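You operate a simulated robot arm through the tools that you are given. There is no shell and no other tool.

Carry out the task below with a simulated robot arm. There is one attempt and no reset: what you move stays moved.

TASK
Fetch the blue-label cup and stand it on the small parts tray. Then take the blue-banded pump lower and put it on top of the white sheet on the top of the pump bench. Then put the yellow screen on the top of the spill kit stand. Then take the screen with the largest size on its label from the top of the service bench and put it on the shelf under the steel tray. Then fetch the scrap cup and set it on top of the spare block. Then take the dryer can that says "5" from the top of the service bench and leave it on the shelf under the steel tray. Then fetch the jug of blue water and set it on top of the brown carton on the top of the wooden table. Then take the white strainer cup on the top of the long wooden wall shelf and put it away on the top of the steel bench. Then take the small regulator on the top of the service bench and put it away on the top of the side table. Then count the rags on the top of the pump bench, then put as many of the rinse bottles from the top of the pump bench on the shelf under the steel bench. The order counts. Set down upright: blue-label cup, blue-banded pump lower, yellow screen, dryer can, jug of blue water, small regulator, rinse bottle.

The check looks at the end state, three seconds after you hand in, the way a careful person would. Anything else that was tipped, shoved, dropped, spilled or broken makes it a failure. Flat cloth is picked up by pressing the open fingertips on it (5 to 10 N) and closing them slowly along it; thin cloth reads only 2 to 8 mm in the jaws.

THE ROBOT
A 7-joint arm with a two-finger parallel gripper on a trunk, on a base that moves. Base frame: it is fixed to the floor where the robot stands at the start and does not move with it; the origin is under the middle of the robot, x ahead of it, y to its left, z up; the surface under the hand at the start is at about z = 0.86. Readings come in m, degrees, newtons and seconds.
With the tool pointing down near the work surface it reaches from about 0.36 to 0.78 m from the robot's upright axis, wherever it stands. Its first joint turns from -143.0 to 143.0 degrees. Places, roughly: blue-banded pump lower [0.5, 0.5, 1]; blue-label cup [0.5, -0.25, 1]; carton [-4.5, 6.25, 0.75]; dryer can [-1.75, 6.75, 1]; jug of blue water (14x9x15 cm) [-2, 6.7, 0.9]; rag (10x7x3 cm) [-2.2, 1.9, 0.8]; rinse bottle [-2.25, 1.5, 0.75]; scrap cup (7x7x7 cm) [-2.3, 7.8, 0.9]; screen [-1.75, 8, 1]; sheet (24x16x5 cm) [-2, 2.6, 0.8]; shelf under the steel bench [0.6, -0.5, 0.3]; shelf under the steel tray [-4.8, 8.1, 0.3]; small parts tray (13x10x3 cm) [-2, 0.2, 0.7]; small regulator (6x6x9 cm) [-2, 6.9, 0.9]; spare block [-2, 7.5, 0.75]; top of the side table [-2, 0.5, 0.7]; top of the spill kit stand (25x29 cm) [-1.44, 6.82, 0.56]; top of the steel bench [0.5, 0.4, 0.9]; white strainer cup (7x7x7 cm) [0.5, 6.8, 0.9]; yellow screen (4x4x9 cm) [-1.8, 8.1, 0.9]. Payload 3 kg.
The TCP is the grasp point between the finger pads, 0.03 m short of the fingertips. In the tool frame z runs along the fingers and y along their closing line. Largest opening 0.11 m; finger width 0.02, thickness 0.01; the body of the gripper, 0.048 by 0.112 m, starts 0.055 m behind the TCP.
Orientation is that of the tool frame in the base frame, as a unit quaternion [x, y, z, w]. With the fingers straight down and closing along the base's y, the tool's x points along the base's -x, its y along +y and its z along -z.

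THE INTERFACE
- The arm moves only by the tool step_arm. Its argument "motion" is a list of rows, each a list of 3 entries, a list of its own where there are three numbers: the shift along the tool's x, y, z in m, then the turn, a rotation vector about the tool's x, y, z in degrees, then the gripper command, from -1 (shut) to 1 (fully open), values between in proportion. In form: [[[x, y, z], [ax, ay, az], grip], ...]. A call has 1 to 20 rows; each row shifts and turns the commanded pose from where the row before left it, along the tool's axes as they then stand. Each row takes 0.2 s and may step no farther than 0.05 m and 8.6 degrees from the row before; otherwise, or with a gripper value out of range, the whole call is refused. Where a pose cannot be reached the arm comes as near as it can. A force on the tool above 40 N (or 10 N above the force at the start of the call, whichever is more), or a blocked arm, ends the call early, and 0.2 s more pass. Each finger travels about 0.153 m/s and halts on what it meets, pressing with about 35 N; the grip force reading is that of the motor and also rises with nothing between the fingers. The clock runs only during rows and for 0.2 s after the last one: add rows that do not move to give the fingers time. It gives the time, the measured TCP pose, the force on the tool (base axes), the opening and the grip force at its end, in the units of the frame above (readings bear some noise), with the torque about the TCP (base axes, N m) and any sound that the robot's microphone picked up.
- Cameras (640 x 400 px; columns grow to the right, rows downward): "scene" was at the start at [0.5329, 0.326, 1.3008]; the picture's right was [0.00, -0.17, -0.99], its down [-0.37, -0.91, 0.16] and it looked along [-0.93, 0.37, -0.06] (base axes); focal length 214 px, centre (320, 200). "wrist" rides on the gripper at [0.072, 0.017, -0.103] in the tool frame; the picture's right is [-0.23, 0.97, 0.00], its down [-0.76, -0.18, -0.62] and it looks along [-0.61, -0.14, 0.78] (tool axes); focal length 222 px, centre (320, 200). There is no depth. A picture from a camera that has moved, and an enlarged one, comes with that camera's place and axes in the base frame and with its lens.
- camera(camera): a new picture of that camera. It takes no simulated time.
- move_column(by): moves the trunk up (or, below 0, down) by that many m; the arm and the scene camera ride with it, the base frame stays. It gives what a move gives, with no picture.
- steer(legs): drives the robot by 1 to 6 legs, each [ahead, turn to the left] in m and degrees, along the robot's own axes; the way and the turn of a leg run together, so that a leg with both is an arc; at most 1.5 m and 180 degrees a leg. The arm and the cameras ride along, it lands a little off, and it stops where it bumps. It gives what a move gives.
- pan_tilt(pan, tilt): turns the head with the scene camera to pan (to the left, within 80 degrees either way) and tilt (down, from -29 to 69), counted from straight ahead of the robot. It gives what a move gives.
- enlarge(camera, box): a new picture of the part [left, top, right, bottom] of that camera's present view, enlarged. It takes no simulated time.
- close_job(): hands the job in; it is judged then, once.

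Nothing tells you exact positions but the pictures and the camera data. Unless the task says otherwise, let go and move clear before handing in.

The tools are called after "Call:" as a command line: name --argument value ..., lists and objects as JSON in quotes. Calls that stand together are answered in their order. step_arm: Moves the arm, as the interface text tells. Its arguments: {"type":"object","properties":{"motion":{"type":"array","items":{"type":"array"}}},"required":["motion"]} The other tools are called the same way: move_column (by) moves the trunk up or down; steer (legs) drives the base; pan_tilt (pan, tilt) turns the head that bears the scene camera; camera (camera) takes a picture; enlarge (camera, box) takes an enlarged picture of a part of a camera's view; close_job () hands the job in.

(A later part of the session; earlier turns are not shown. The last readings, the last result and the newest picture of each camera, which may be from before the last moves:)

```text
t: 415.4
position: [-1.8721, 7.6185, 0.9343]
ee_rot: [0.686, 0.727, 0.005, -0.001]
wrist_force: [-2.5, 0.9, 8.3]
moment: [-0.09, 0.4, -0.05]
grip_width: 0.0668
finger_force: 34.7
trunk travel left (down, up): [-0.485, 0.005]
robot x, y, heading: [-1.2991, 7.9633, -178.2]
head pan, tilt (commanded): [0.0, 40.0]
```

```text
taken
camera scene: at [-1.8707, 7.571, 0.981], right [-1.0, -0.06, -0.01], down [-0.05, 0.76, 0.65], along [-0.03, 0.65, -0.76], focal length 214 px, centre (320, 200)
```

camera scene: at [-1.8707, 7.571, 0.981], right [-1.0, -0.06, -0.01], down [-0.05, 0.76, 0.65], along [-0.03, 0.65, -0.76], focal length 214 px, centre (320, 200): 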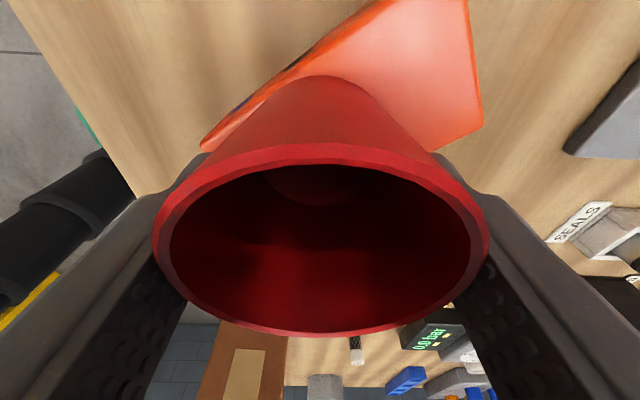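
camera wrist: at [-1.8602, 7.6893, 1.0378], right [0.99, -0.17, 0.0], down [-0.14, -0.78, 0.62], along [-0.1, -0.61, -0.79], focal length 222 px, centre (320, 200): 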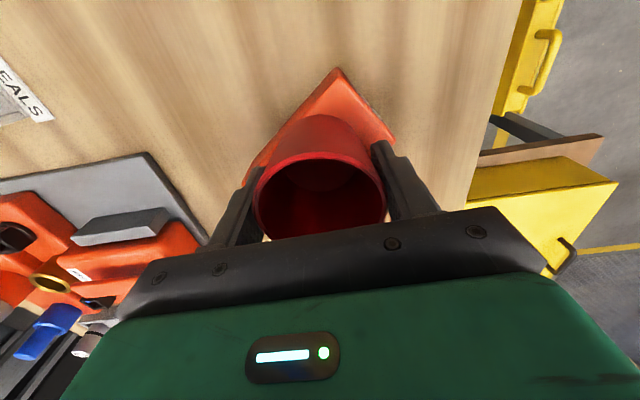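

Call:
step_arm --motion '[[[0, 0, -0.0015], [0, 0, 0], -1], [[0, 0, 0], [0, 0, 0], -1], [[0, 0, 0], [0, 0, 0], 0.3], [[0, 0, 0], [0, 0, 0], 0.5], [[0, 0, 0], [0, 0, 0], 0.8], [[0, 0, 0], [0, 0, 0], 1], [[0, 0, 0], [0, 0, 0], 1]]'

Call:
camera --camera "wrist"

Call:
camera --camera "scene"

```text
t: 417.0
position: [-1.8725, 7.616, 0.9371]
ee_rot: [0.687, 0.727, 0.005, -0.001]
wrist_force: [0.0, 0.2, -0.7]
moment: [0.03, -0.01, -0.02]
grip_width: 0.1097
finger_force: 0.1
trunk travel left (down, up): [-0.485, 0.005]
robot x, y, heading: [-1.2956, 7.9602, -178.3]
head pan, tilt (commanded): [0.0, 40.0]
```

```text
taken
camera wrist: at [-1.8608, 7.6886, 1.0404], right [0.99, -0.17, 0.0], down [-0.14, -0.78, 0.62], along [-0.1, -0.61, -0.79], focal length 222 px, centre (320, 200)
```

wrist: 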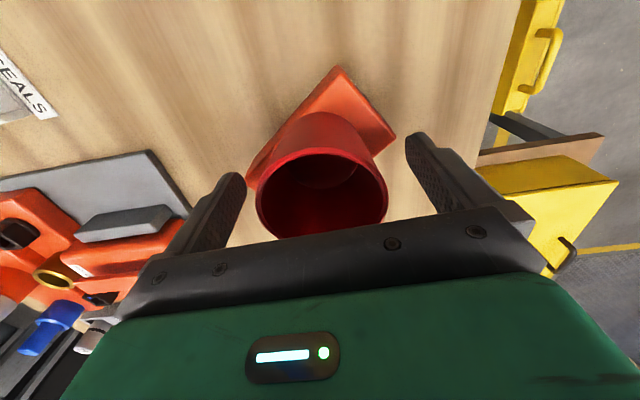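

```text
taken
camera scene: at [-1.8713, 7.5702, 0.9838], right [-1.0, -0.06, 0.0], down [-0.05, 0.76, 0.65], along [-0.03, 0.65, -0.76], focal length 214 px, centre (320, 200)
```

scene: 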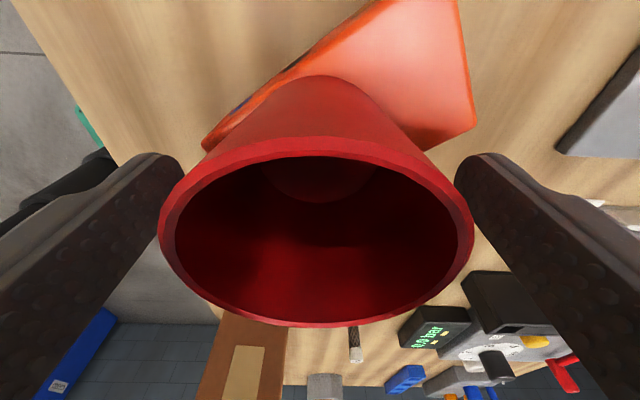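

Released and the cup stands still. I rise straight up and check from above.

Call:
step_arm --motion '[[[0, 0, -0.02], [0, 0, 0], 1], [[0, 0, -0.04], [0, 0, 0], 1], [[0, 0, -0.045], [0, 0, 0], 1], [[0, 0, -0.045], [0, 0, 0], 1], [[0, 0, -0.045], [0, 0, 0], 1], [[0, 0, 0], [0, 0, 0], 1]]'

Call:
camera --camera "wrist"

Call:
camera --camera "scene"

```text
t: 418.4
position: [-1.8717, 7.6169, 1.1365]
ee_rot: [0.686, 0.727, 0.004, -0.001]
wrist_force: [0.2, 0.4, -1.3]
moment: [0.01, 0.02, -0.02]
grip_width: 0.11
finger_force: 0.0
trunk travel left (down, up): [-0.485, 0.005]
robot x, y, heading: [-1.2963, 7.9619, -178.5]
head pan, tilt (commanded): [0.0, 40.0]
```

```text
taken
camera wrist: at [-1.8599, 7.6891, 1.2399], right [0.99, -0.17, 0.0], down [-0.14, -0.78, 0.62], along [-0.1, -0.61, -0.79], focal length 222 px, centre (320, 200)
```

wrist: 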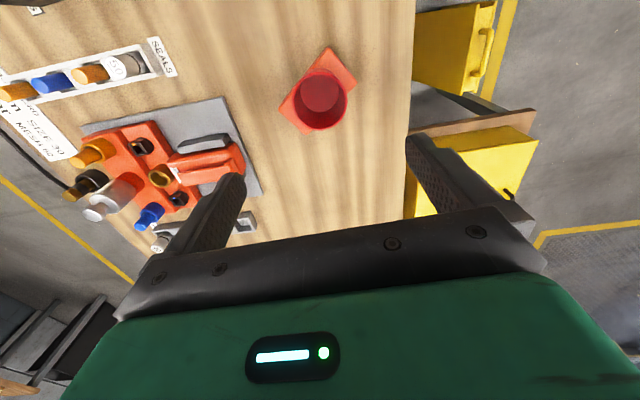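

```text
taken
camera scene: at [-1.8705, 7.5708, 1.1833], right [-1.0, -0.06, 0.0], down [-0.05, 0.76, 0.65], along [-0.03, 0.65, -0.76], focal length 214 px, centre (320, 200)
```

scene: 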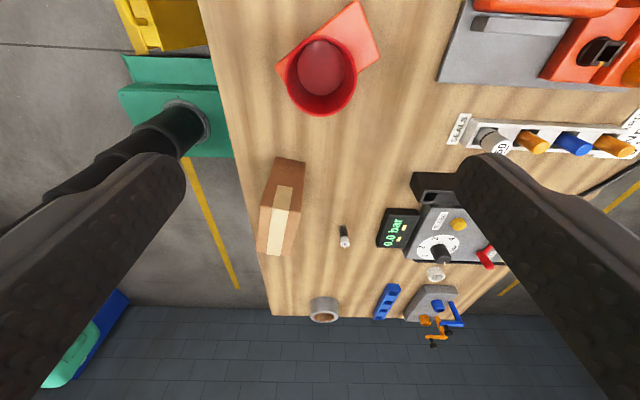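

The scrap cup stands on the spare block. Step 6: dryer can "5" at about (-1.80, 6.72); I'll take it from the bench's -y end. I retract, return the hand to neutral yaw, and drive around.

Call:
step_arm --motion '[[[0.042, 0.0182, 0], [0, 0, 0], 1], [[0.042, 0.0182, 0], [0, 0, 0], 1], [[0.042, 0.0182, 0], [0, 0, 0], 1], [[0.042, 0.0182, 0], [0, 0, 0], 1], [[0.042, 0.0182, 0], [0, 0, 0], 1], [[0.042, 0.0182, 0], [0, 0, 0], 1], [[0.042, 0.0182, 0], [0, 0, 0], 1], [[0.042, 0.0182, 0], [0, 0, 0], 1], [[0, 0, 0], [0, 0, 8.1], 1], [[0, 0, 0], [0, 0, 8.1], 1], [[0, 0, 0], [0, 0, 8.1], 1], [[0, 0, 0], [0, 0, 8.1], 1], [[0, 0, 0], [0, 0, 8.1], 1], [[0, 0, 0], [0, 0, 8.1], 1], [[0, 0, 0], [0, 0, 8.1], 1], [[0, 0, 0], [0, 0, 8.1], 1], [[0, 0, 0], [0, 0, 8.1], 1], [[0, 0, 0], [0, 0, 8.1], 1], [[0, 0, 0], [0, 0, 8.1], 1]]'

Call:
pan_tilt --pan 0 --tilt -29

Call:
steer --legs '[[-0.62, 0], [0, 45], [0, 44], [1.1, 0], [1.1, 0]]'

```text
t: 422.4
position: [-1.7469, 7.9596, 1.1344]
ee_rot: [0.999, 0.035, 0.001, -0.004]
wrist_force: [-0.3, -0.3, 0.2]
moment: [-0.01, -0.02, 0.01]
grip_width: 0.1098
finger_force: 0.0
trunk travel left (down, up): [-0.485, 0.005]
robot x, y, heading: [-1.2952, 7.9603, -178.6]
head pan, tilt (commanded): [0.0, 40.0]
```

```text
t: 423.8
position: [-1.7467, 7.9597, 1.1355]
ee_rot: [0.999, 0.036, 0.002, -0.004]
wrist_force: [0.1, -0.3, -0.8]
moment: [-0.01, 0.01, 0.02]
grip_width: 0.1101
finger_force: 0.1
trunk travel left (down, up): [-0.485, 0.005]
robot x, y, heading: [-1.2968, 7.9583, -178.2]
head pan, tilt (commanded): [0.0, -28.6]
```

```text
t: 442.0
position: [-0.7323, 5.3104, 1.135]
ee_rot: [0.692, 0.722, -0.001, -0.004]
wrist_force: [0.2, -0.1, 0.0]
moment: [-0.03, -0.01, -0.03]
grip_width: 0.1099
finger_force: 0.2
trunk travel left (down, up): [-0.485, 0.005]
robot x, y, heading: [-0.7182, 5.758, -90.3]
head pan, tilt (commanded): [0.0, -28.6]
```

Call:
steer --legs '[[0, -45], [0, -45], [1.08, 0], [0, -45], [0, -45]]'

Call:
camera --camera "scene"

```text
t: 446.9
position: [-1.1708, 5.7873, 1.1367]
ee_rot: [1.0, 0.008, 0.002, -0.003]
wrist_force: [-0.1, 0.6, -0.2]
moment: [-0.05, 0.01, 0.02]
grip_width: 0.1102
finger_force: 0.0
trunk travel left (down, up): [-0.485, 0.005]
robot x, y, heading: [-0.727, 5.7082, 179.2]
head pan, tilt (commanded): [0.0, -28.6]
stopped in leg 3: the robot was blocked; the commanded pose is now the measured one
```

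```text
taken
camera scene: at [-1.3221, 5.7836, 1.2009], right [-0.01, 1.0, 0.01], down [0.88, 0.02, -0.47], along [-0.47, 0.0, -0.88], focal length 214 px, centre (320, 200)
```

scene: 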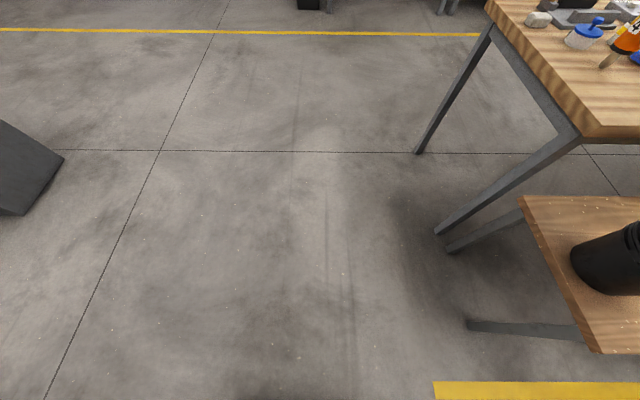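

Clear floor ahead. I continue to the bench's -y end.

Call:
steer --legs '[[1.1, 0], [0, -45], [0, -44]]'

Call:
camera --camera "scene"

Call:
camera --camera "wrist"

```text
t: 457.2
position: [-1.7552, 6.1558, 1.1371]
ee_rot: [0.729, -0.685, 0.003, -0.001]
wrist_force: [0.2, -0.6, 0.1]
moment: [0.01, 0.02, 0.04]
grip_width: 0.11
finger_force: 0.1
trunk travel left (down, up): [-0.485, 0.005]
robot x, y, heading: [-1.8782, 5.7053, 93.0]
head pan, tilt (commanded): [0.0, -28.6]
stopped in leg 3: the robot was blocked; the commanded pose is now the measured one
```

```text
taken
camera scene: at [-1.7662, 6.3053, 1.2017], right [1.0, 0.06, 0.01], down [0.06, -0.88, -0.48], along [-0.02, 0.48, -0.88], focal length 214 px, centre (320, 200)
```

scene: 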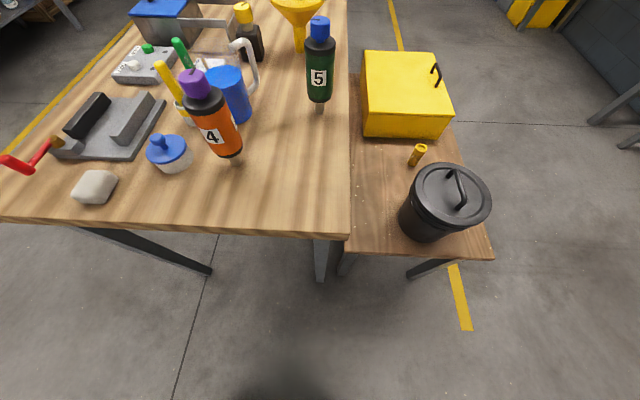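

```text
taken
camera wrist: at [-1.769, 6.0816, 1.2401], right [-0.99, 0.17, -0.01], down [0.13, 0.77, 0.62], along [0.11, 0.61, -0.78], focal length 222 px, centre (320, 200)
```

wrist: 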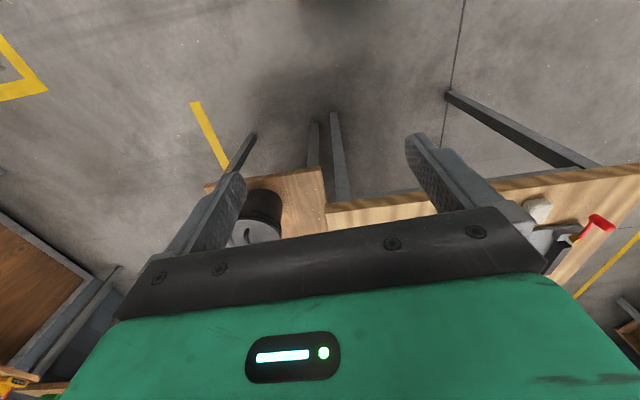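

A good view of cans 4 and 5, the blue jug and the regulator. I'll enlarge on can 5.

Call:
enlarge --camera "scene" --box '[270, 0, 370, 130]'

Call:
enlarge --camera "scene" --box '[120, 20, 280, 220]'

```text
3.08 times, centred on (320, 65) of scene
camera zoom: at [-1.7662, 6.3053, 1.2017], right [1.0, 0.06, 0.01], down [0.06, -0.88, -0.48], along [-0.02, 0.48, -0.88], focal length 660 px, centre (320, 615)
```

zoom: 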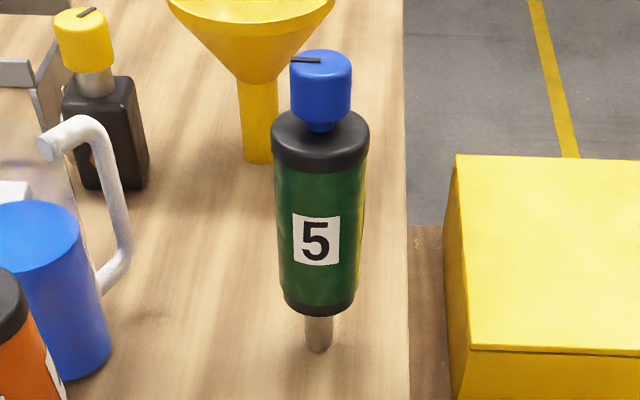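

```text
2.00 times, centred on (200, 120) of scene
camera zoom: at [-1.7662, 6.3053, 1.2017], right [1.0, 0.06, 0.01], down [0.06, -0.88, -0.48], along [-0.02, 0.48, -0.88], focal length 429 px, centre (560, 360)
```

zoom: 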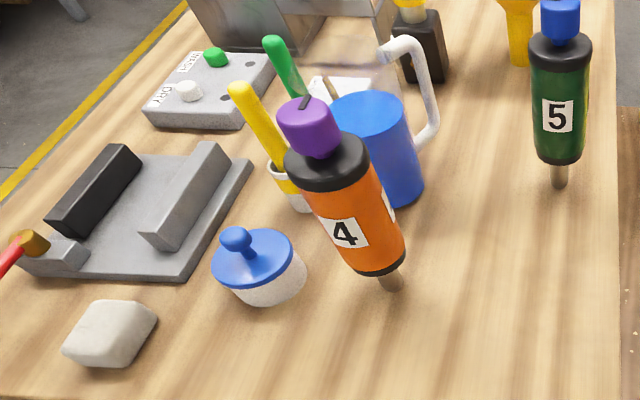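

Can 5 stands on a narrow stub: axis at (-1.79, 6.728), body ~58 mm wide between z≈0.893 and 1.005, total top 1.04. I'll grasp it with the hand tilted ~70° forward; I square up and drive closer.

Call:
steer --legs '[[0, -3], [0.33, 0]]'

Call:
step_arm --motion '[[[0, 0, 0], [0, -8, 0], 0.6], [[0, 0, 0], [0, -8, 0], 0.6], [[0, 0, 0], [0, -8, 0], 0.6], [[0, 0, 0], [0, -8, 0], 0.6], [[0, 0, 0], [0, -8, 0], 0.6], [[0, 0, 0], [0, -8, 0], 0.6], [[0, 0, 0], [0, -8, 0], 0.6], [[0, 0, 0], [0, -8, 0], 0.6], [[0, 0, 0], [0, -6, 0], 0.6], [[0, 0, 0], [0, 0, 0], 0.6]]'

Call:
pan_tilt --pan 0 --tilt 20

Call:
camera --camera "scene"

Call:
camera --camera "wrist"

```text
t: 459.8
position: [-1.7293, 6.4753, 1.1362]
ee_rot: [0.709, -0.705, 0.004, 0.0]
wrist_force: [0.6, -0.2, 0.9]
moment: [-0.01, -0.02, -0.01]
grip_width: 0.1098
finger_force: 0.0
trunk travel left (down, up): [-0.485, 0.005]
robot x, y, heading: [-1.8746, 6.0289, 90.1]
head pan, tilt (commanded): [0.0, -28.6]
```

```text
t: 462.0
position: [-1.6631, 6.5313, 1.1721]
ee_rot: [0.639, -0.634, -0.307, -0.308]
wrist_force: [0.3, -1.0, 0.1]
moment: [-0.01, -0.01, -0.06]
grip_width: 0.088
finger_force: 0.1
out of reach, approached as far as the arm can: row 4, 5, 6, 7, 8, 9
trunk travel left (down, up): [-0.485, 0.005]
robot x, y, heading: [-1.8707, 6.0313, 89.7]
head pan, tilt (commanded): [0.0, -28.6]
```

```text
t: 463.2
position: [-1.662, 6.5313, 1.1708]
ee_rot: [0.64, -0.634, -0.306, -0.308]
wrist_force: [1.1, -0.1, -0.6]
moment: [-0.02, -0.02, 0.02]
grip_width: 0.088
finger_force: 0.0
trunk travel left (down, up): [-0.485, 0.005]
robot x, y, heading: [-1.8778, 6.0265, 90.0]
head pan, tilt (commanded): [0.0, 20.0]
```

```text
taken
camera scene: at [-1.664, 6.5511, 1.2576], right [1.0, 0.0, 0.01], down [0.01, -0.85, -0.52], along [0.0, 0.52, -0.85], focal length 214 px, centre (320, 200)
```

scene: 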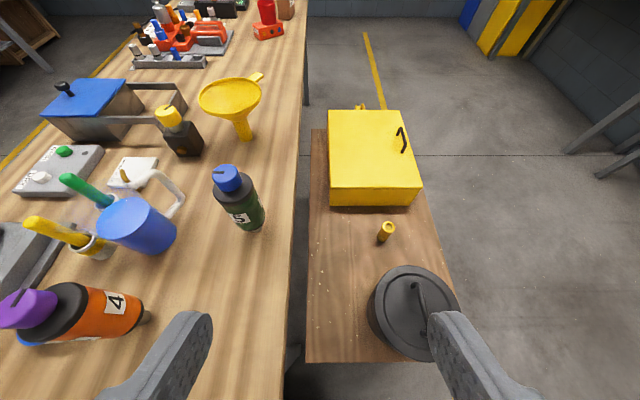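

```text
taken
camera wrist: at [-1.6791, 6.4048, 1.1785], right [-0.98, 0.14, 0.17], down [0.17, -0.01, 0.98], along [0.14, 0.99, -0.01], focal length 222 px, centre (320, 200)
```

wrist: 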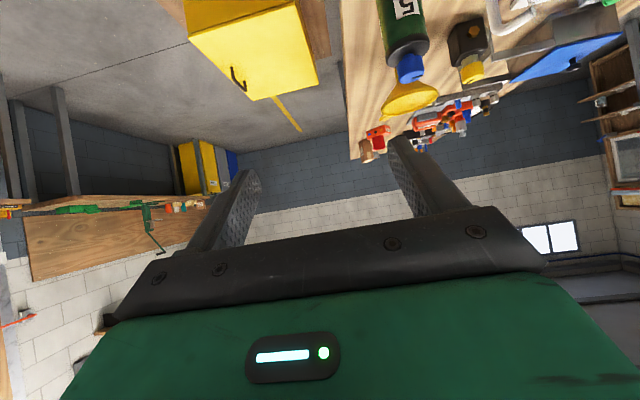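

The arm is near its limit with the trunk so high (tilt reached 51°). I lower the trunk by 0.22 and finish the tilt, shifting back in line with the can.

Call:
move_column --by -0.22

Call:
step_arm --motion '[[[0, 0.03, -0.02], [0, 0, 0], 0.6], [[0, 0.03, -0.02], [0, 0, 0], 0.6], [[0, 0.03, 0], [0, -8, 0], 0.6], [[0, 0.03, 0], [0, -8, 0], 0.6], [[0, 0, 0], [0, -3, 0], 0.6], [[0, 0, 0], [0, 0, 0], 0.6]]'

Call:
camera --camera "scene"

Call:
camera --camera "wrist"

```text
t: 465.5
position: [-1.6626, 6.5328, 0.9521]
ee_rot: [0.639, -0.635, -0.306, -0.308]
wrist_force: [0.1, 0.6, -0.4]
moment: [-0.01, 0.02, 0.01]
grip_width: 0.0879
finger_force: 0.0
trunk travel left (down, up): [-0.265, 0.225]
robot x, y, heading: [-1.8719, 6.0341, 90.1]
head pan, tilt (commanded): [0.0, 20.0]
```

```text
t: 466.9
position: [-1.7011, 6.5819, 1.0217]
ee_rot: [0.603, -0.576, -0.4, -0.38]
wrist_force: [-0.6, -0.2, -0.4]
moment: [0.0, -0.01, -0.01]
grip_width: 0.0879
finger_force: 0.1
out of reach, approached as far as the arm can: row 1, 2, 3, 4, 5
trunk travel left (down, up): [-0.265, 0.225]
robot x, y, heading: [-1.8774, 6.0294, 89.9]
head pan, tilt (commanded): [0.0, 20.0]
```

```text
taken
camera scene: at [-1.7013, 6.5782, 1.1111], right [1.0, 0.05, 0.0], down [0.03, -0.68, -0.73], along [-0.04, 0.73, -0.68], focal length 214 px, centre (320, 200)
```

scene: 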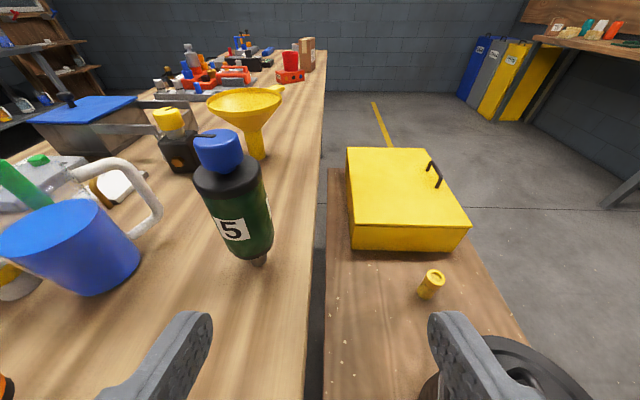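

```text
taken
camera wrist: at [-1.7119, 6.4571, 0.9961], right [-0.98, 0.04, 0.21], down [0.19, -0.27, 0.94], along [0.1, 0.96, 0.25], focal length 222 px, centre (320, 200)
```

wrist: 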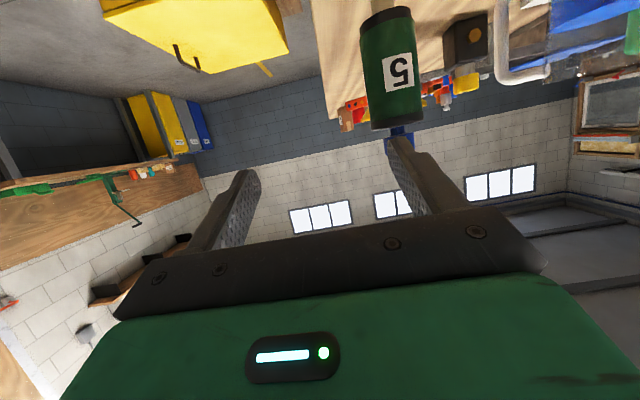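

The target is too close for this tilt; I back up 12 cm so the wrist has room, then move to the pre-grasp point.

Call:
steer --legs '[[-0.12, 0]]'

Call:
step_arm --motion '[[[-0.0083, 0.0191, 0.0391], [0, 0, 0], 0.6], [[-0.0083, 0.0191, 0.0391], [0, 0, 0], 0.6], [[-0.0083, 0.0191, 0.0391], [0, 0, 0], 0.6], [[-0.0083, 0.0191, 0.0391], [0, 0, 0], 0.6], [[0, 0, 0], [0, 0, 0], 0.6]]'

Call:
camera --camera "scene"

Call:
camera --camera "wrist"

```text
t: 468.2
position: [-1.7012, 6.4589, 1.0236]
ee_rot: [0.603, -0.576, -0.4, -0.381]
wrist_force: [-0.5, 0.6, 0.7]
moment: [-0.01, 0.0, -0.05]
grip_width: 0.088
finger_force: 0.0
trunk travel left (down, up): [-0.265, 0.225]
robot x, y, heading: [-1.8753, 5.9044, 89.8]
head pan, tilt (commanded): [0.0, 20.0]
```

```text
t: 469.4
position: [-1.784, 6.6086, 0.9915]
ee_rot: [0.603, -0.575, -0.4, -0.38]
wrist_force: [0.3, -0.7, -0.2]
moment: [-0.02, -0.02, 0.04]
grip_width: 0.0881
finger_force: 0.0
trunk travel left (down, up): [-0.265, 0.225]
robot x, y, heading: [-1.8746, 5.9071, 89.9]
head pan, tilt (commanded): [0.0, 20.0]
```

```text
taken
camera scene: at [-1.7844, 6.6061, 1.0801], right [1.0, 0.05, 0.0], down [0.03, -0.68, -0.73], along [-0.04, 0.73, -0.68], focal length 214 px, centre (320, 200)
```

scene: 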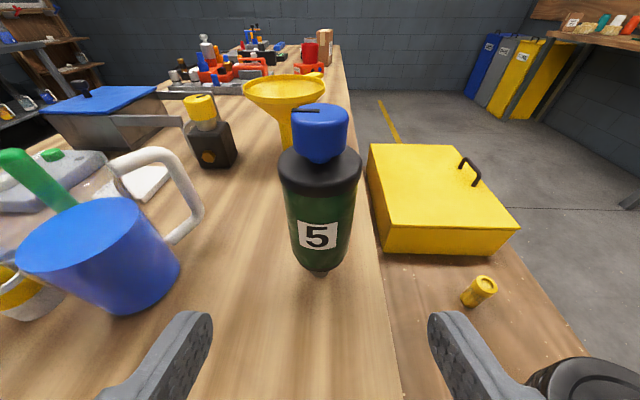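

```text
taken
camera wrist: at [-1.7951, 6.4849, 0.9652], right [-0.98, 0.04, 0.21], down [0.19, -0.27, 0.94], along [0.1, 0.96, 0.25], focal length 222 px, centre (320, 200)
```

wrist: 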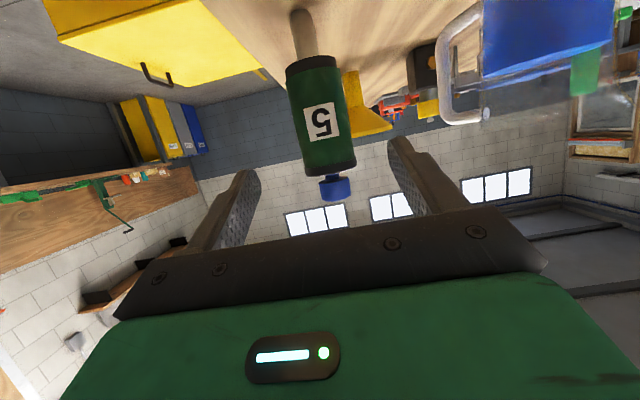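

The can is centred between the fingers. I advance 12 cm along the tool axis and check before closing.

Call:
step_arm --motion '[[[0, 0, 0.03], [0, 0, 0], 0.6], [[0, 0, 0.03], [0, 0, 0], 0.6], [[-0.001, 0, 0.03], [0, 0, 0], 0.6], [[0, 0, 0.028], [0, 0, 0], 0.6], [[0, 0, 0], [0, 0, 0], 0.6]]'

Call:
camera --camera "scene"

Call:
camera --camera "wrist"

```text
t: 470.6
position: [-1.7887, 6.7213, 0.9456]
ee_rot: [0.604, -0.576, -0.4, -0.38]
wrist_force: [-0.1, -0.4, 0.5]
moment: [-0.02, -0.05, 0.0]
grip_width: 0.0881
finger_force: 0.0
trunk travel left (down, up): [-0.265, 0.225]
robot x, y, heading: [-1.8759, 5.9065, 90.0]
head pan, tilt (commanded): [0.0, 20.0]
```

```text
taken
camera scene: at [-1.7888, 6.7169, 1.0346], right [1.0, 0.05, 0.0], down [0.03, -0.68, -0.73], along [-0.04, 0.73, -0.68], focal length 214 px, centre (320, 200)
```

scene: 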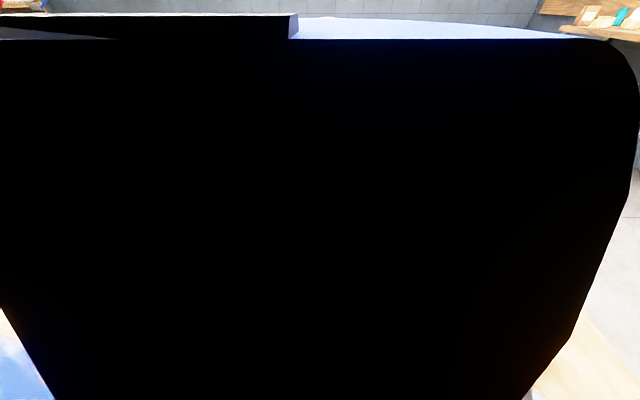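

```text
taken
camera wrist: at [-1.7993, 6.5955, 0.9198], right [-0.98, 0.04, 0.21], down [0.19, -0.27, 0.94], along [0.1, 0.96, 0.25], focal length 222 px, centre (320, 200)
```

wrist: 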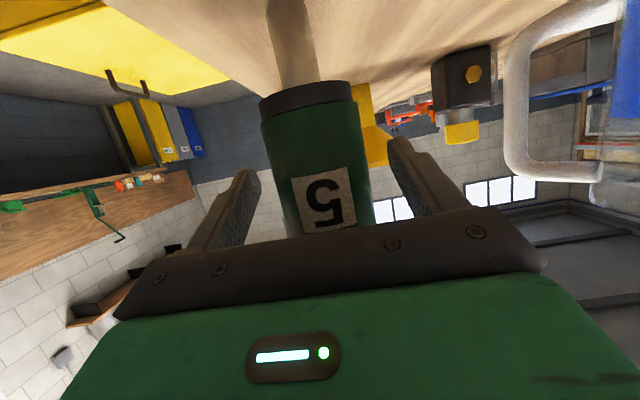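

The can is between the fingers (scene camera is just inside the cap's outline, no contact force). I close gradually.

Call:
step_arm --motion '[[[0, 0, 0], [0, 0, 0], 0.35], [[0, 0, 0], [0, 0, 0], 0.25], [[0, 0, 0], [0, 0, 0], 0.15], [[0, 0, 0], [0, 0, 0], 0.08], [[0, 0, 0], [0, 0, 0], 0.0], [[0, 0, 0], [0, 0, 0], -0.5], [[0, 0, 0], [0, 0, 0], -1], [[0, 0, 0], [0, 0, 0], -1]]'

Call:
camera --camera "wrist"

```text
t: 472.4
position: [-1.7888, 6.721, 0.947]
ee_rot: [0.604, -0.575, -0.401, -0.379]
wrist_force: [-1.3, -0.3, 1.2]
moment: [0.02, 0.1, 0.05]
grip_width: 0.0554
finger_force: 35.0
trunk travel left (down, up): [-0.265, 0.225]
robot x, y, heading: [-1.8776, 5.9051, 89.9]
head pan, tilt (commanded): [0.0, 20.0]
```

```text
taken
camera wrist: at [-1.7994, 6.5952, 0.9203], right [-0.98, 0.04, 0.21], down [0.19, -0.27, 0.94], along [0.1, 0.96, 0.25], focal length 222 px, centre (320, 200)
```

wrist: 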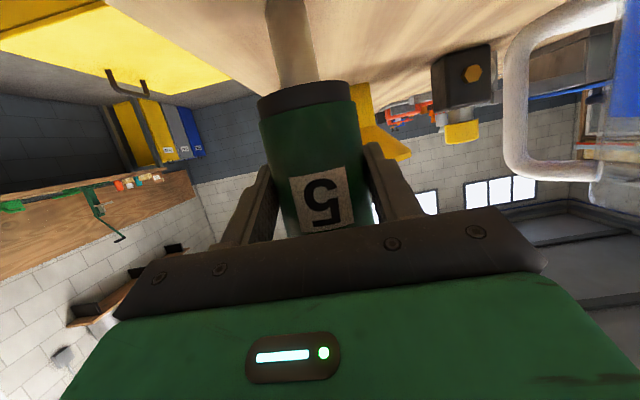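

Gripped at 55 mm. I lift straight up, reverse from the bench, and check the can hangs upright.

Call:
step_arm --motion '[[[-0.018, 0, -0.0078], [0, 0, 0], -1], [[-0.0367, 0, -0.0156], [0, 0, 0], -1], [[-0.0367, 0, -0.0156], [0, 0, 0], -1], [[-0.0367, 0, -0.0156], [0, 0, 0], -1], [[0, 0, 0], [0, 0, 0], -1]]'

Call:
steer --legs '[[-0.35, 0]]'

Call:
camera --camera "wrist"

```text
t: 473.6
position: [-1.7908, 6.7179, 1.0901]
ee_rot: [0.604, -0.575, -0.4, -0.38]
wrist_force: [-0.2, -0.6, -1.5]
moment: [-0.02, 0.04, 0.05]
grip_width: 0.0548
finger_force: 35.1
trunk travel left (down, up): [-0.265, 0.225]
robot x, y, heading: [-1.8731, 5.9041, 90.0]
head pan, tilt (commanded): [0.0, 20.0]
```

```text
t: 475.9
position: [-1.7885, 6.3592, 1.09]
ee_rot: [0.601, -0.577, -0.399, -0.381]
wrist_force: [-0.9, -0.4, -3.8]
moment: [-0.02, -0.02, -0.01]
grip_width: 0.055
finger_force: 34.6
trunk travel left (down, up): [-0.265, 0.225]
robot x, y, heading: [-1.8711, 5.5485, 89.5]
head pan, tilt (commanded): [0.0, 20.0]
```

```text
taken
camera wrist: at [-1.7994, 6.2347, 1.0626], right [-0.98, 0.05, 0.21], down [0.19, -0.27, 0.94], along [0.1, 0.96, 0.25], focal length 222 px, centre (320, 200)
```

wrist: 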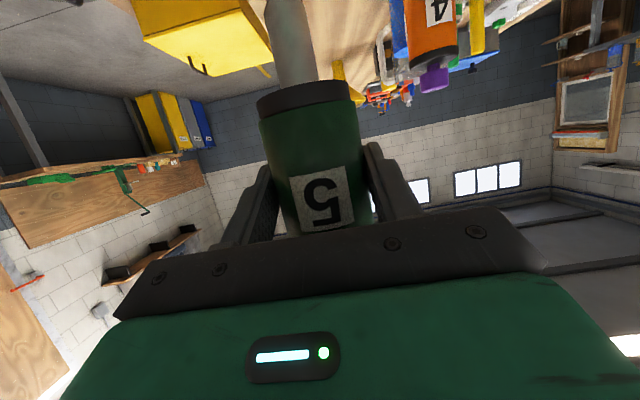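

Held upright. I pull the arm in, turn left and drive to the lane behind the bench, looking ahead.

Call:
step_arm --motion '[[[0.0146, 0, -0.0345], [0, 0, 0], -1], [[0.0146, 0, -0.0345], [0, 0, 0], -1], [[0.0146, 0, -0.0345], [0, 0, 0], -1], [[0.0146, 0, -0.0345], [0, 0, 0], -1], [[0, 0, 0], [0, 0, 0], -1]]'

Call:
steer --legs '[[0, 45], [0, 45]]'

Call:
pan_tilt --pan 0 --tilt -10

Call:
camera --camera "scene"

```text
t: 477.1
position: [-1.7821, 6.2066, 1.0886]
ee_rot: [0.602, -0.577, -0.399, -0.381]
wrist_force: [0.9, -0.1, -3.2]
moment: [-0.05, 0.02, 0.0]
grip_width: 0.055
finger_force: 35.0
trunk travel left (down, up): [-0.265, 0.225]
robot x, y, heading: [-1.877, 5.5495, 89.5]
head pan, tilt (commanded): [0.0, 20.0]
```

```text
t: 480.8
position: [-2.4467, 5.894, 1.0907]
ee_rot: [0.821, -0.147, -0.543, -0.097]
wrist_force: [0.7, 0.7, -2.9]
moment: [0.0, -0.03, -0.02]
grip_width: 0.0548
finger_force: 35.2
trunk travel left (down, up): [-0.265, 0.225]
robot x, y, heading: [-1.8551, 5.5901, 158.2]
head pan, tilt (commanded): [0.0, 20.0]
stopped in leg 2: the robot was blocked; the commanded pose is now the measured one
```

```text
t: 481.8
position: [-2.4479, 5.8945, 1.0914]
ee_rot: [0.821, -0.148, -0.543, -0.097]
wrist_force: [-0.2, 0.0, -3.1]
moment: [-0.02, -0.01, -0.01]
grip_width: 0.0548
finger_force: 34.7
trunk travel left (down, up): [-0.265, 0.225]
robot x, y, heading: [-1.8528, 5.5919, 158.2]
head pan, tilt (commanded): [0.0, -10.0]
```

```text
taken
camera scene: at [-2.4542, 5.8968, 1.2262], right [0.35, 0.94, 0.0], down [0.21, -0.08, -0.97], along [-0.91, 0.34, -0.23], focal length 214 px, centre (320, 200)
```

scene: 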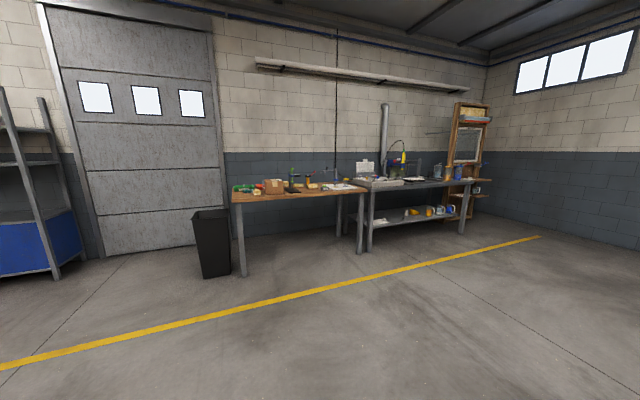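

Clear view of the wooden table with the brown carton and the steel unit. I drive diagonally into the lane, then up to y≈7.7.

Call:
steer --legs '[[1.3, 0], [0, -30], [0, -28]]'

Call:
steer --legs '[[1.45, 0]]'

```text
t: 491.6
position: [-3.1446, 6.7585, 1.0896]
ee_rot: [0.647, -0.528, -0.427, -0.345]
wrist_force: [-1.0, 0.1, -3.1]
moment: [-0.04, -0.02, 0.0]
grip_width: 0.0547
finger_force: 34.9
trunk travel left (down, up): [-0.265, 0.225]
robot x, y, heading: [-3.1258, 6.0841, 99.8]
head pan, tilt (commanded): [0.0, -10.0]
stopped in leg 3: the robot was blocked; the commanded pose is now the measured one
```

```text
t: 498.8
position: [-3.3566, 8.1985, 1.0893]
ee_rot: [0.641, -0.535, -0.423, -0.352]
wrist_force: [0.7, 0.6, -3.3]
moment: [-0.05, -0.01, 0.01]
grip_width: 0.0544
finger_force: 35.0
trunk travel left (down, up): [-0.265, 0.225]
robot x, y, heading: [-3.3593, 7.5333, 98.4]
head pan, tilt (commanded): [0.0, -10.0]
```

Call:
steer --legs '[[0.2, 0], [0, 30], [0, 30], [0, 21]]'

Call:
camera --camera "scene"

Call:
camera --camera "wrist"

```text
t: 503.7
position: [-3.9612, 8.078, 1.0917]
ee_rot: [0.821, -0.151, -0.541, -0.098]
wrist_force: [-0.4, 0.5, -2.8]
moment: [0.0, -0.09, -0.04]
grip_width: 0.0544
finger_force: 34.9
trunk travel left (down, up): [-0.265, 0.225]
robot x, y, heading: [-3.3754, 7.7685, 157.1]
head pan, tilt (commanded): [0.0, -10.0]
stopped in leg 4: the robot was blocked; the commanded pose is now the measured one
```

```text
taken
camera scene: at [-3.9681, 8.0806, 1.2275], right [0.36, 0.93, 0.0], down [0.21, -0.08, -0.97], along [-0.91, 0.35, -0.23], focal length 214 px, centre (320, 200)
```

scene: 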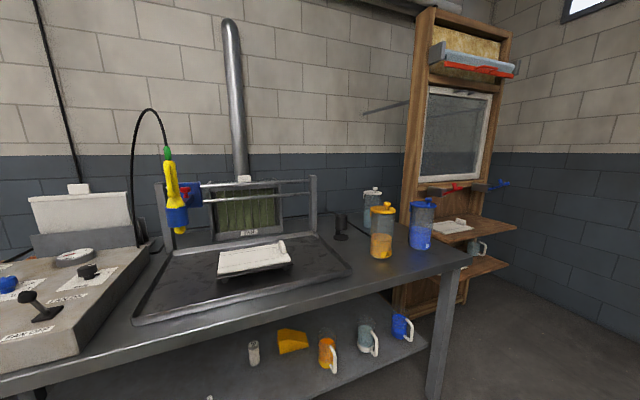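

```text
taken
camera wrist: at [-3.8514, 8.0171, 1.0658], right [-0.43, -0.88, 0.21], down [0.32, 0.07, 0.95], along [-0.84, 0.48, 0.25], focal length 222 px, centre (320, 200)
```

wrist: 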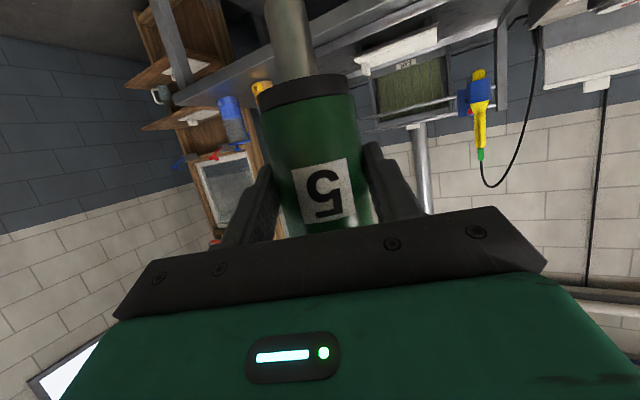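

Call:
steer --legs '[[0, 22]]'

Call:
move_column --by -0.265

Call:
camera --camera "scene"

Call:
camera --camera "wrist"

```text
t: 505.3
position: [-4.0344, 7.8397, 1.0924]
ee_rot: [0.834, 0.004, -0.551, 0.004]
wrist_force: [0.9, -1.2, -3.3]
moment: [-0.01, -0.04, 0.01]
grip_width: 0.0547
finger_force: 35.1
trunk travel left (down, up): [-0.265, 0.225]
robot x, y, heading: [-3.372, 7.7859, 178.9]
head pan, tilt (commanded): [0.0, -10.0]
```

```text
t: 508.0
position: [-4.0337, 7.84, 0.8273]
ee_rot: [0.835, 0.004, -0.55, 0.005]
wrist_force: [-0.9, 0.2, -3.8]
moment: [0.01, -0.06, 0.0]
grip_width: 0.0548
finger_force: 34.9
trunk travel left (down, up): [0.0, 0.49]
robot x, y, heading: [-3.373, 7.785, 178.7]
head pan, tilt (commanded): [0.0, -10.0]
```

```text
taken
camera scene: at [-4.0423, 7.8389, 0.9633], right [-0.01, 1.0, 0.0], down [0.23, 0.0, -0.97], along [-0.97, -0.01, -0.23], focal length 214 px, centre (320, 200)
```

scene: 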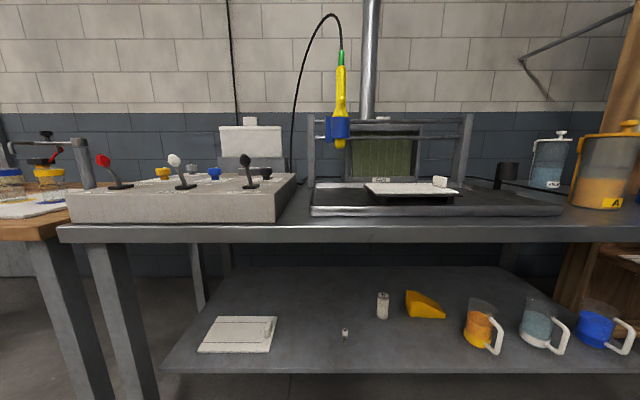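

```text
taken
camera wrist: at [-3.9107, 7.8224, 0.8016], right [-0.08, -0.97, 0.21], down [0.27, 0.18, 0.94], along [-0.96, 0.13, 0.25], focal length 222 px, centre (320, 200)
```

wrist: 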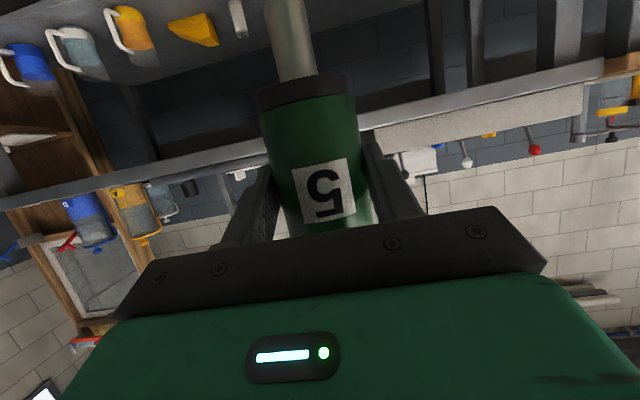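

The shelf spot between the card (edge y≈7.66) and the 80 screen (y≈7.92) is free; I target y≈7.785. I lower the can in front of the opening.

Call:
step_arm --motion '[[[0.0373, 0.0055, 0.0161], [0, 0, 0], -1], [[0.0373, 0.0055, 0.0161], [0, 0, 0], -1], [[0.0373, 0.0055, 0.0161], [0, 0, 0], -1], [[0.0373, 0.0055, 0.0161], [0, 0, 0], -1], [[0.0373, 0.0055, 0.0161], [0, 0, 0], -1], [[0.0373, 0.0055, 0.0161], [0, 0, 0], -1], [[0.0373, 0.0055, 0.0161], [0, 0, 0], -1], [[0.0373, 0.0055, 0.0161], [0, 0, 0], -1], [[0.0373, 0.0055, 0.0161], [0, 0, 0], -1], [[0.0373, 0.0055, 0.0161], [0, 0, 0], -1], [[0, 0, 0], [0, 0, 0], -1]]'

Call:
camera --camera "scene"

Call:
camera --camera "wrist"

```text
t: 510.4
position: [-4.0363, 7.7824, 0.4227]
ee_rot: [0.834, 0.003, -0.551, 0.004]
wrist_force: [-0.5, 0.9, -3.9]
moment: [0.01, -0.06, -0.02]
grip_width: 0.0548
finger_force: 34.9
trunk travel left (down, up): [0.0, 0.49]
robot x, y, heading: [-3.3747, 7.7845, 178.9]
head pan, tilt (commanded): [0.0, -10.0]
```

```text
taken
camera scene: at [-4.0441, 7.7818, 0.5579], right [-0.01, 1.0, 0.0], down [0.23, 0.0, -0.97], along [-0.97, -0.01, -0.23], focal length 214 px, centre (320, 200)
```

scene: 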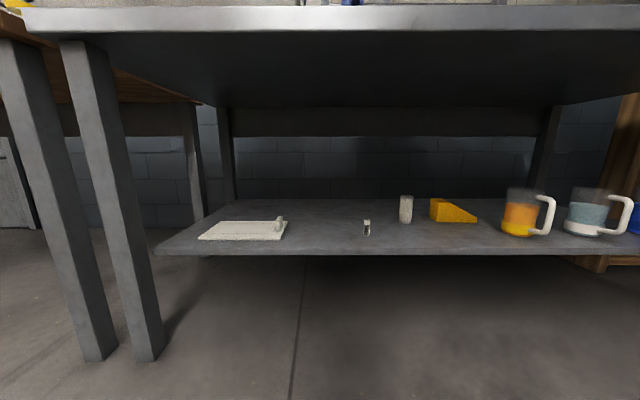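

```text
taken
camera wrist: at [-3.9126, 7.7653, 0.396], right [-0.08, -0.97, 0.21], down [0.27, 0.18, 0.94], along [-0.96, 0.13, 0.25], focal length 222 px, centre (320, 200)
```

wrist: 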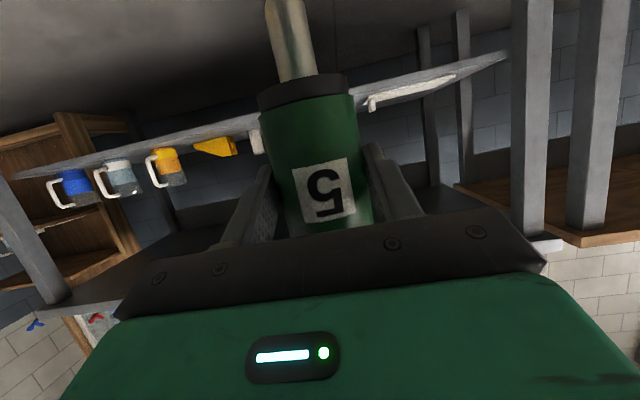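

I extend the arm to ~0.77 m ahead so the forearm stays clear of the table edge, then drive in gradually.

Call:
step_arm --motion '[[[-0.0145, 0, 0.0336], [0, 0, 0], -1], [[-0.0145, 0, 0.0336], [0, 0, 0], -1], [[-0.0145, 0, 0.0336], [0, 0, 0], -1], [[0, 0, 0], [0, 0, 0], -1]]'

Call:
steer --legs '[[0.3, 0]]'

Call:
camera --camera "scene"

Call:
camera --camera "wrist"

```text
t: 511.4
position: [-4.1475, 7.7829, 0.4211]
ee_rot: [0.834, 0.004, -0.551, 0.004]
wrist_force: [0.3, 0.3, -3.4]
moment: [0.01, -0.06, 0.01]
grip_width: 0.0544
finger_force: 34.8
trunk travel left (down, up): [0.0, 0.49]
robot x, y, heading: [-3.3743, 7.7843, 178.7]
head pan, tilt (commanded): [0.0, -10.0]
```

```text
t: 513.4
position: [-4.4394, 7.7923, 0.4206]
ee_rot: [0.835, 0.002, -0.551, 0.003]
wrist_force: [-0.4, -0.5, -2.5]
moment: [0.0, -0.06, 0.0]
grip_width: 0.0546
finger_force: 34.9
trunk travel left (down, up): [0.0, 0.49]
robot x, y, heading: [-3.6642, 7.793, 178.6]
head pan, tilt (commanded): [0.0, -10.0]
```

```text
taken
camera scene: at [-4.4474, 7.7922, 0.5566], right [-0.01, 1.0, 0.0], down [0.23, 0.0, -0.97], along [-0.97, -0.01, -0.23], focal length 214 px, centre (320, 200)
```

scene: 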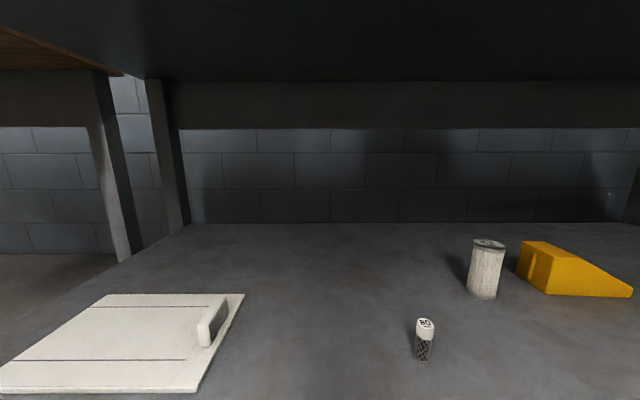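

```text
taken
camera wrist: at [-4.3158, 7.7752, 0.3948], right [-0.08, -0.97, 0.21], down [0.27, 0.18, 0.94], along [-0.96, 0.13, 0.25], focal length 222 px, centre (320, 200)
```

wrist: 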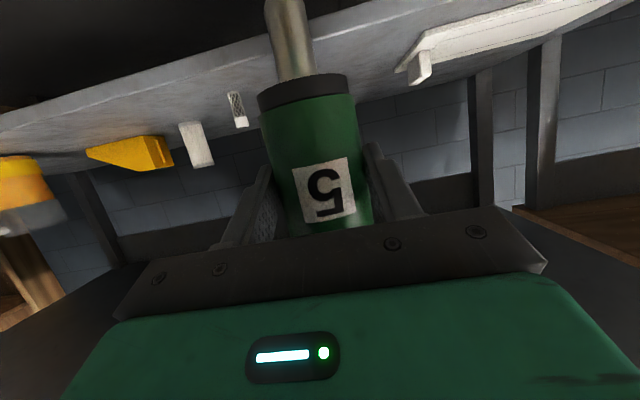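

Call:
steer --legs '[[0.15, 0]]'

Call:
steer --legs '[[0.1, 0]]'

Call:
camera --camera "wrist"

Call:
camera --camera "scene"

```text
t: 514.8
position: [-4.5887, 7.7981, 0.4212]
ee_rot: [0.835, 0.002, -0.55, 0.003]
wrist_force: [0.4, -0.5, -3.4]
moment: [0.01, -0.07, 0.01]
grip_width: 0.0547
finger_force: 35.0
trunk travel left (down, up): [0.0, 0.49]
robot x, y, heading: [-3.817, 7.794, 178.3]
head pan, tilt (commanded): [0.0, -10.0]
```

```text
t: 516.0
position: [-4.6916, 7.8019, 0.4225]
ee_rot: [0.835, 0.001, -0.55, 0.002]
wrist_force: [0.3, 0.6, -3.2]
moment: [-0.04, -0.06, 0.02]
grip_width: 0.0542
finger_force: 34.9
trunk travel left (down, up): [0.0, 0.49]
robot x, y, heading: [-3.9201, 7.7983, 178.2]
head pan, tilt (commanded): [0.0, -10.0]
```

```text
taken
camera wrist: at [-4.5675, 7.7839, 0.3958], right [-0.08, -0.97, 0.21], down [0.27, 0.18, 0.94], along [-0.96, 0.14, 0.25], focal length 222 px, centre (320, 200)
```

wrist: 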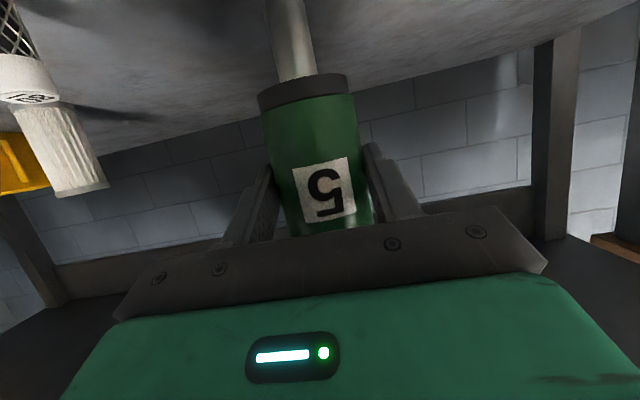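

```text
taken
camera scene: at [-4.6991, 7.8014, 0.5575], right [0.0, 1.0, 0.0], down [0.23, 0.0, -0.97], along [-0.97, -0.01, -0.23], focal length 214 px, centre (320, 200)
```

scene: 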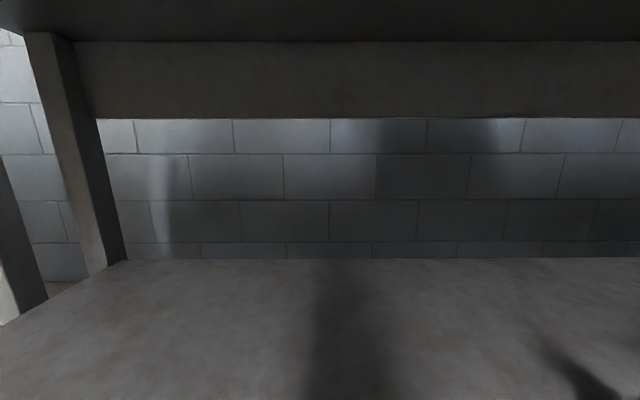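

The can is inside, clear of the screen and card. I lower toward the shelf in small steps.

Call:
step_arm --motion '[[[0.0137, 0.006, 0.0059], [0, 0, 0], -1], [[0.0092, 0.004, 0.004], [0, 0, 0], -1], [[0, 0, 0], [0, 0, 0], -1]]'

Call:
step_arm --motion '[[[0.0027, 0, 0.0012], [0, 0, 0], -1], [[0.0027, 0, 0.0012], [0, 0, 0], -1]]'

```text
t: 516.8
position: [-4.6926, 7.7911, 0.4007]
ee_rot: [0.834, 0.001, -0.552, 0.003]
wrist_force: [1.7, 3.5, 16.2]
moment: [0.26, 0.13, 0.0]
grip_width: 0.0547
finger_force: 34.6
trunk travel left (down, up): [0.0, 0.49]
robot x, y, heading: [-3.9208, 7.7951, 178.3]
head pan, tilt (commanded): [0.0, -10.0]
```

```text
t: 517.4
position: [-4.6926, 7.7908, 0.3956]
ee_rot: [0.833, 0.001, -0.553, 0.003]
wrist_force: [-0.6, 2.7, 29.5]
moment: [0.16, 0.56, -0.02]
grip_width: 0.0539
finger_force: 35.4
trunk travel left (down, up): [0.0, 0.49]
robot x, y, heading: [-3.9138, 7.7963, 178.4]
head pan, tilt (commanded): [0.0, -10.0]
```

Contact already; I ease back up a little and inspect the can's posture.

Call:
step_arm --motion '[[[-0.0023, 0, -0.001], [0, 0, 0], -1], [[0, 0, 0], [0, 0, 0], -1]]'

Call:
camera --camera "wrist"

```text
t: 518.0
position: [-4.6929, 7.7915, 0.3949]
ee_rot: [0.834, 0.001, -0.551, 0.002]
wrist_force: [-5.7, -0.2, 15.4]
moment: [0.03, 0.91, 0.01]
grip_width: 0.0539
finger_force: 35.0
trunk travel left (down, up): [0.0, 0.49]
robot x, y, heading: [-3.9169, 7.7969, 178.6]
head pan, tilt (commanded): [0.0, -10.0]
```

```text
taken
camera wrist: at [-4.5674, 7.7738, 0.3685], right [-0.08, -0.97, 0.21], down [0.27, 0.18, 0.94], along [-0.96, 0.14, 0.25], focal length 222 px, centre (320, 200)
```

wrist: 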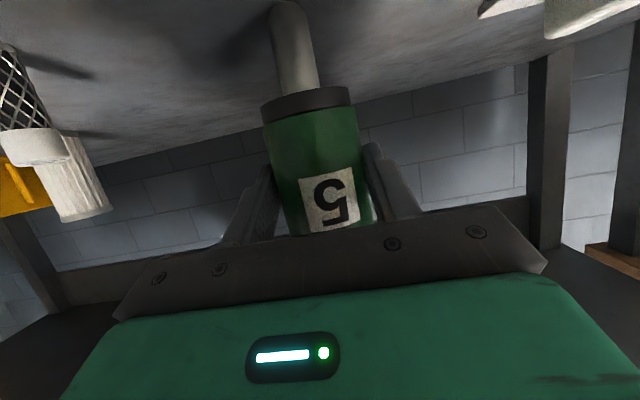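

Call:
step_arm --motion '[[[-0.0014, 0, -0.0006], [0, 0, 0], -1], [[0, 0, 0], [0, 0, 0], -1]]'

Call:
step_arm --motion '[[[-0.0009, 0, -0.0004], [0, 0, 0], -1], [[0, 0, 0], [0, 0, 0], -1]]'

```text
t: 518.6
position: [-4.6897, 7.7912, 0.3947]
ee_rot: [0.835, 0.002, -0.55, 0.003]
wrist_force: [0.4, 0.8, 3.3]
moment: [0.03, 0.12, 0.0]
grip_width: 0.0544
finger_force: 34.7
trunk travel left (down, up): [0.0, 0.49]
robot x, y, heading: [-3.9159, 7.8, 178.3]
head pan, tilt (commanded): [0.0, -10.0]
```

```text
t: 519.2
position: [-4.6909, 7.7914, 0.3972]
ee_rot: [0.835, 0.0, -0.55, 0.002]
wrist_force: [-0.2, 0.6, -3.2]
moment: [0.01, -0.02, -0.01]
grip_width: 0.0545
finger_force: 34.8
trunk travel left (down, up): [0.0, 0.49]
robot x, y, heading: [-3.9177, 7.7998, 178.3]
head pan, tilt (commanded): [0.0, -10.0]
```

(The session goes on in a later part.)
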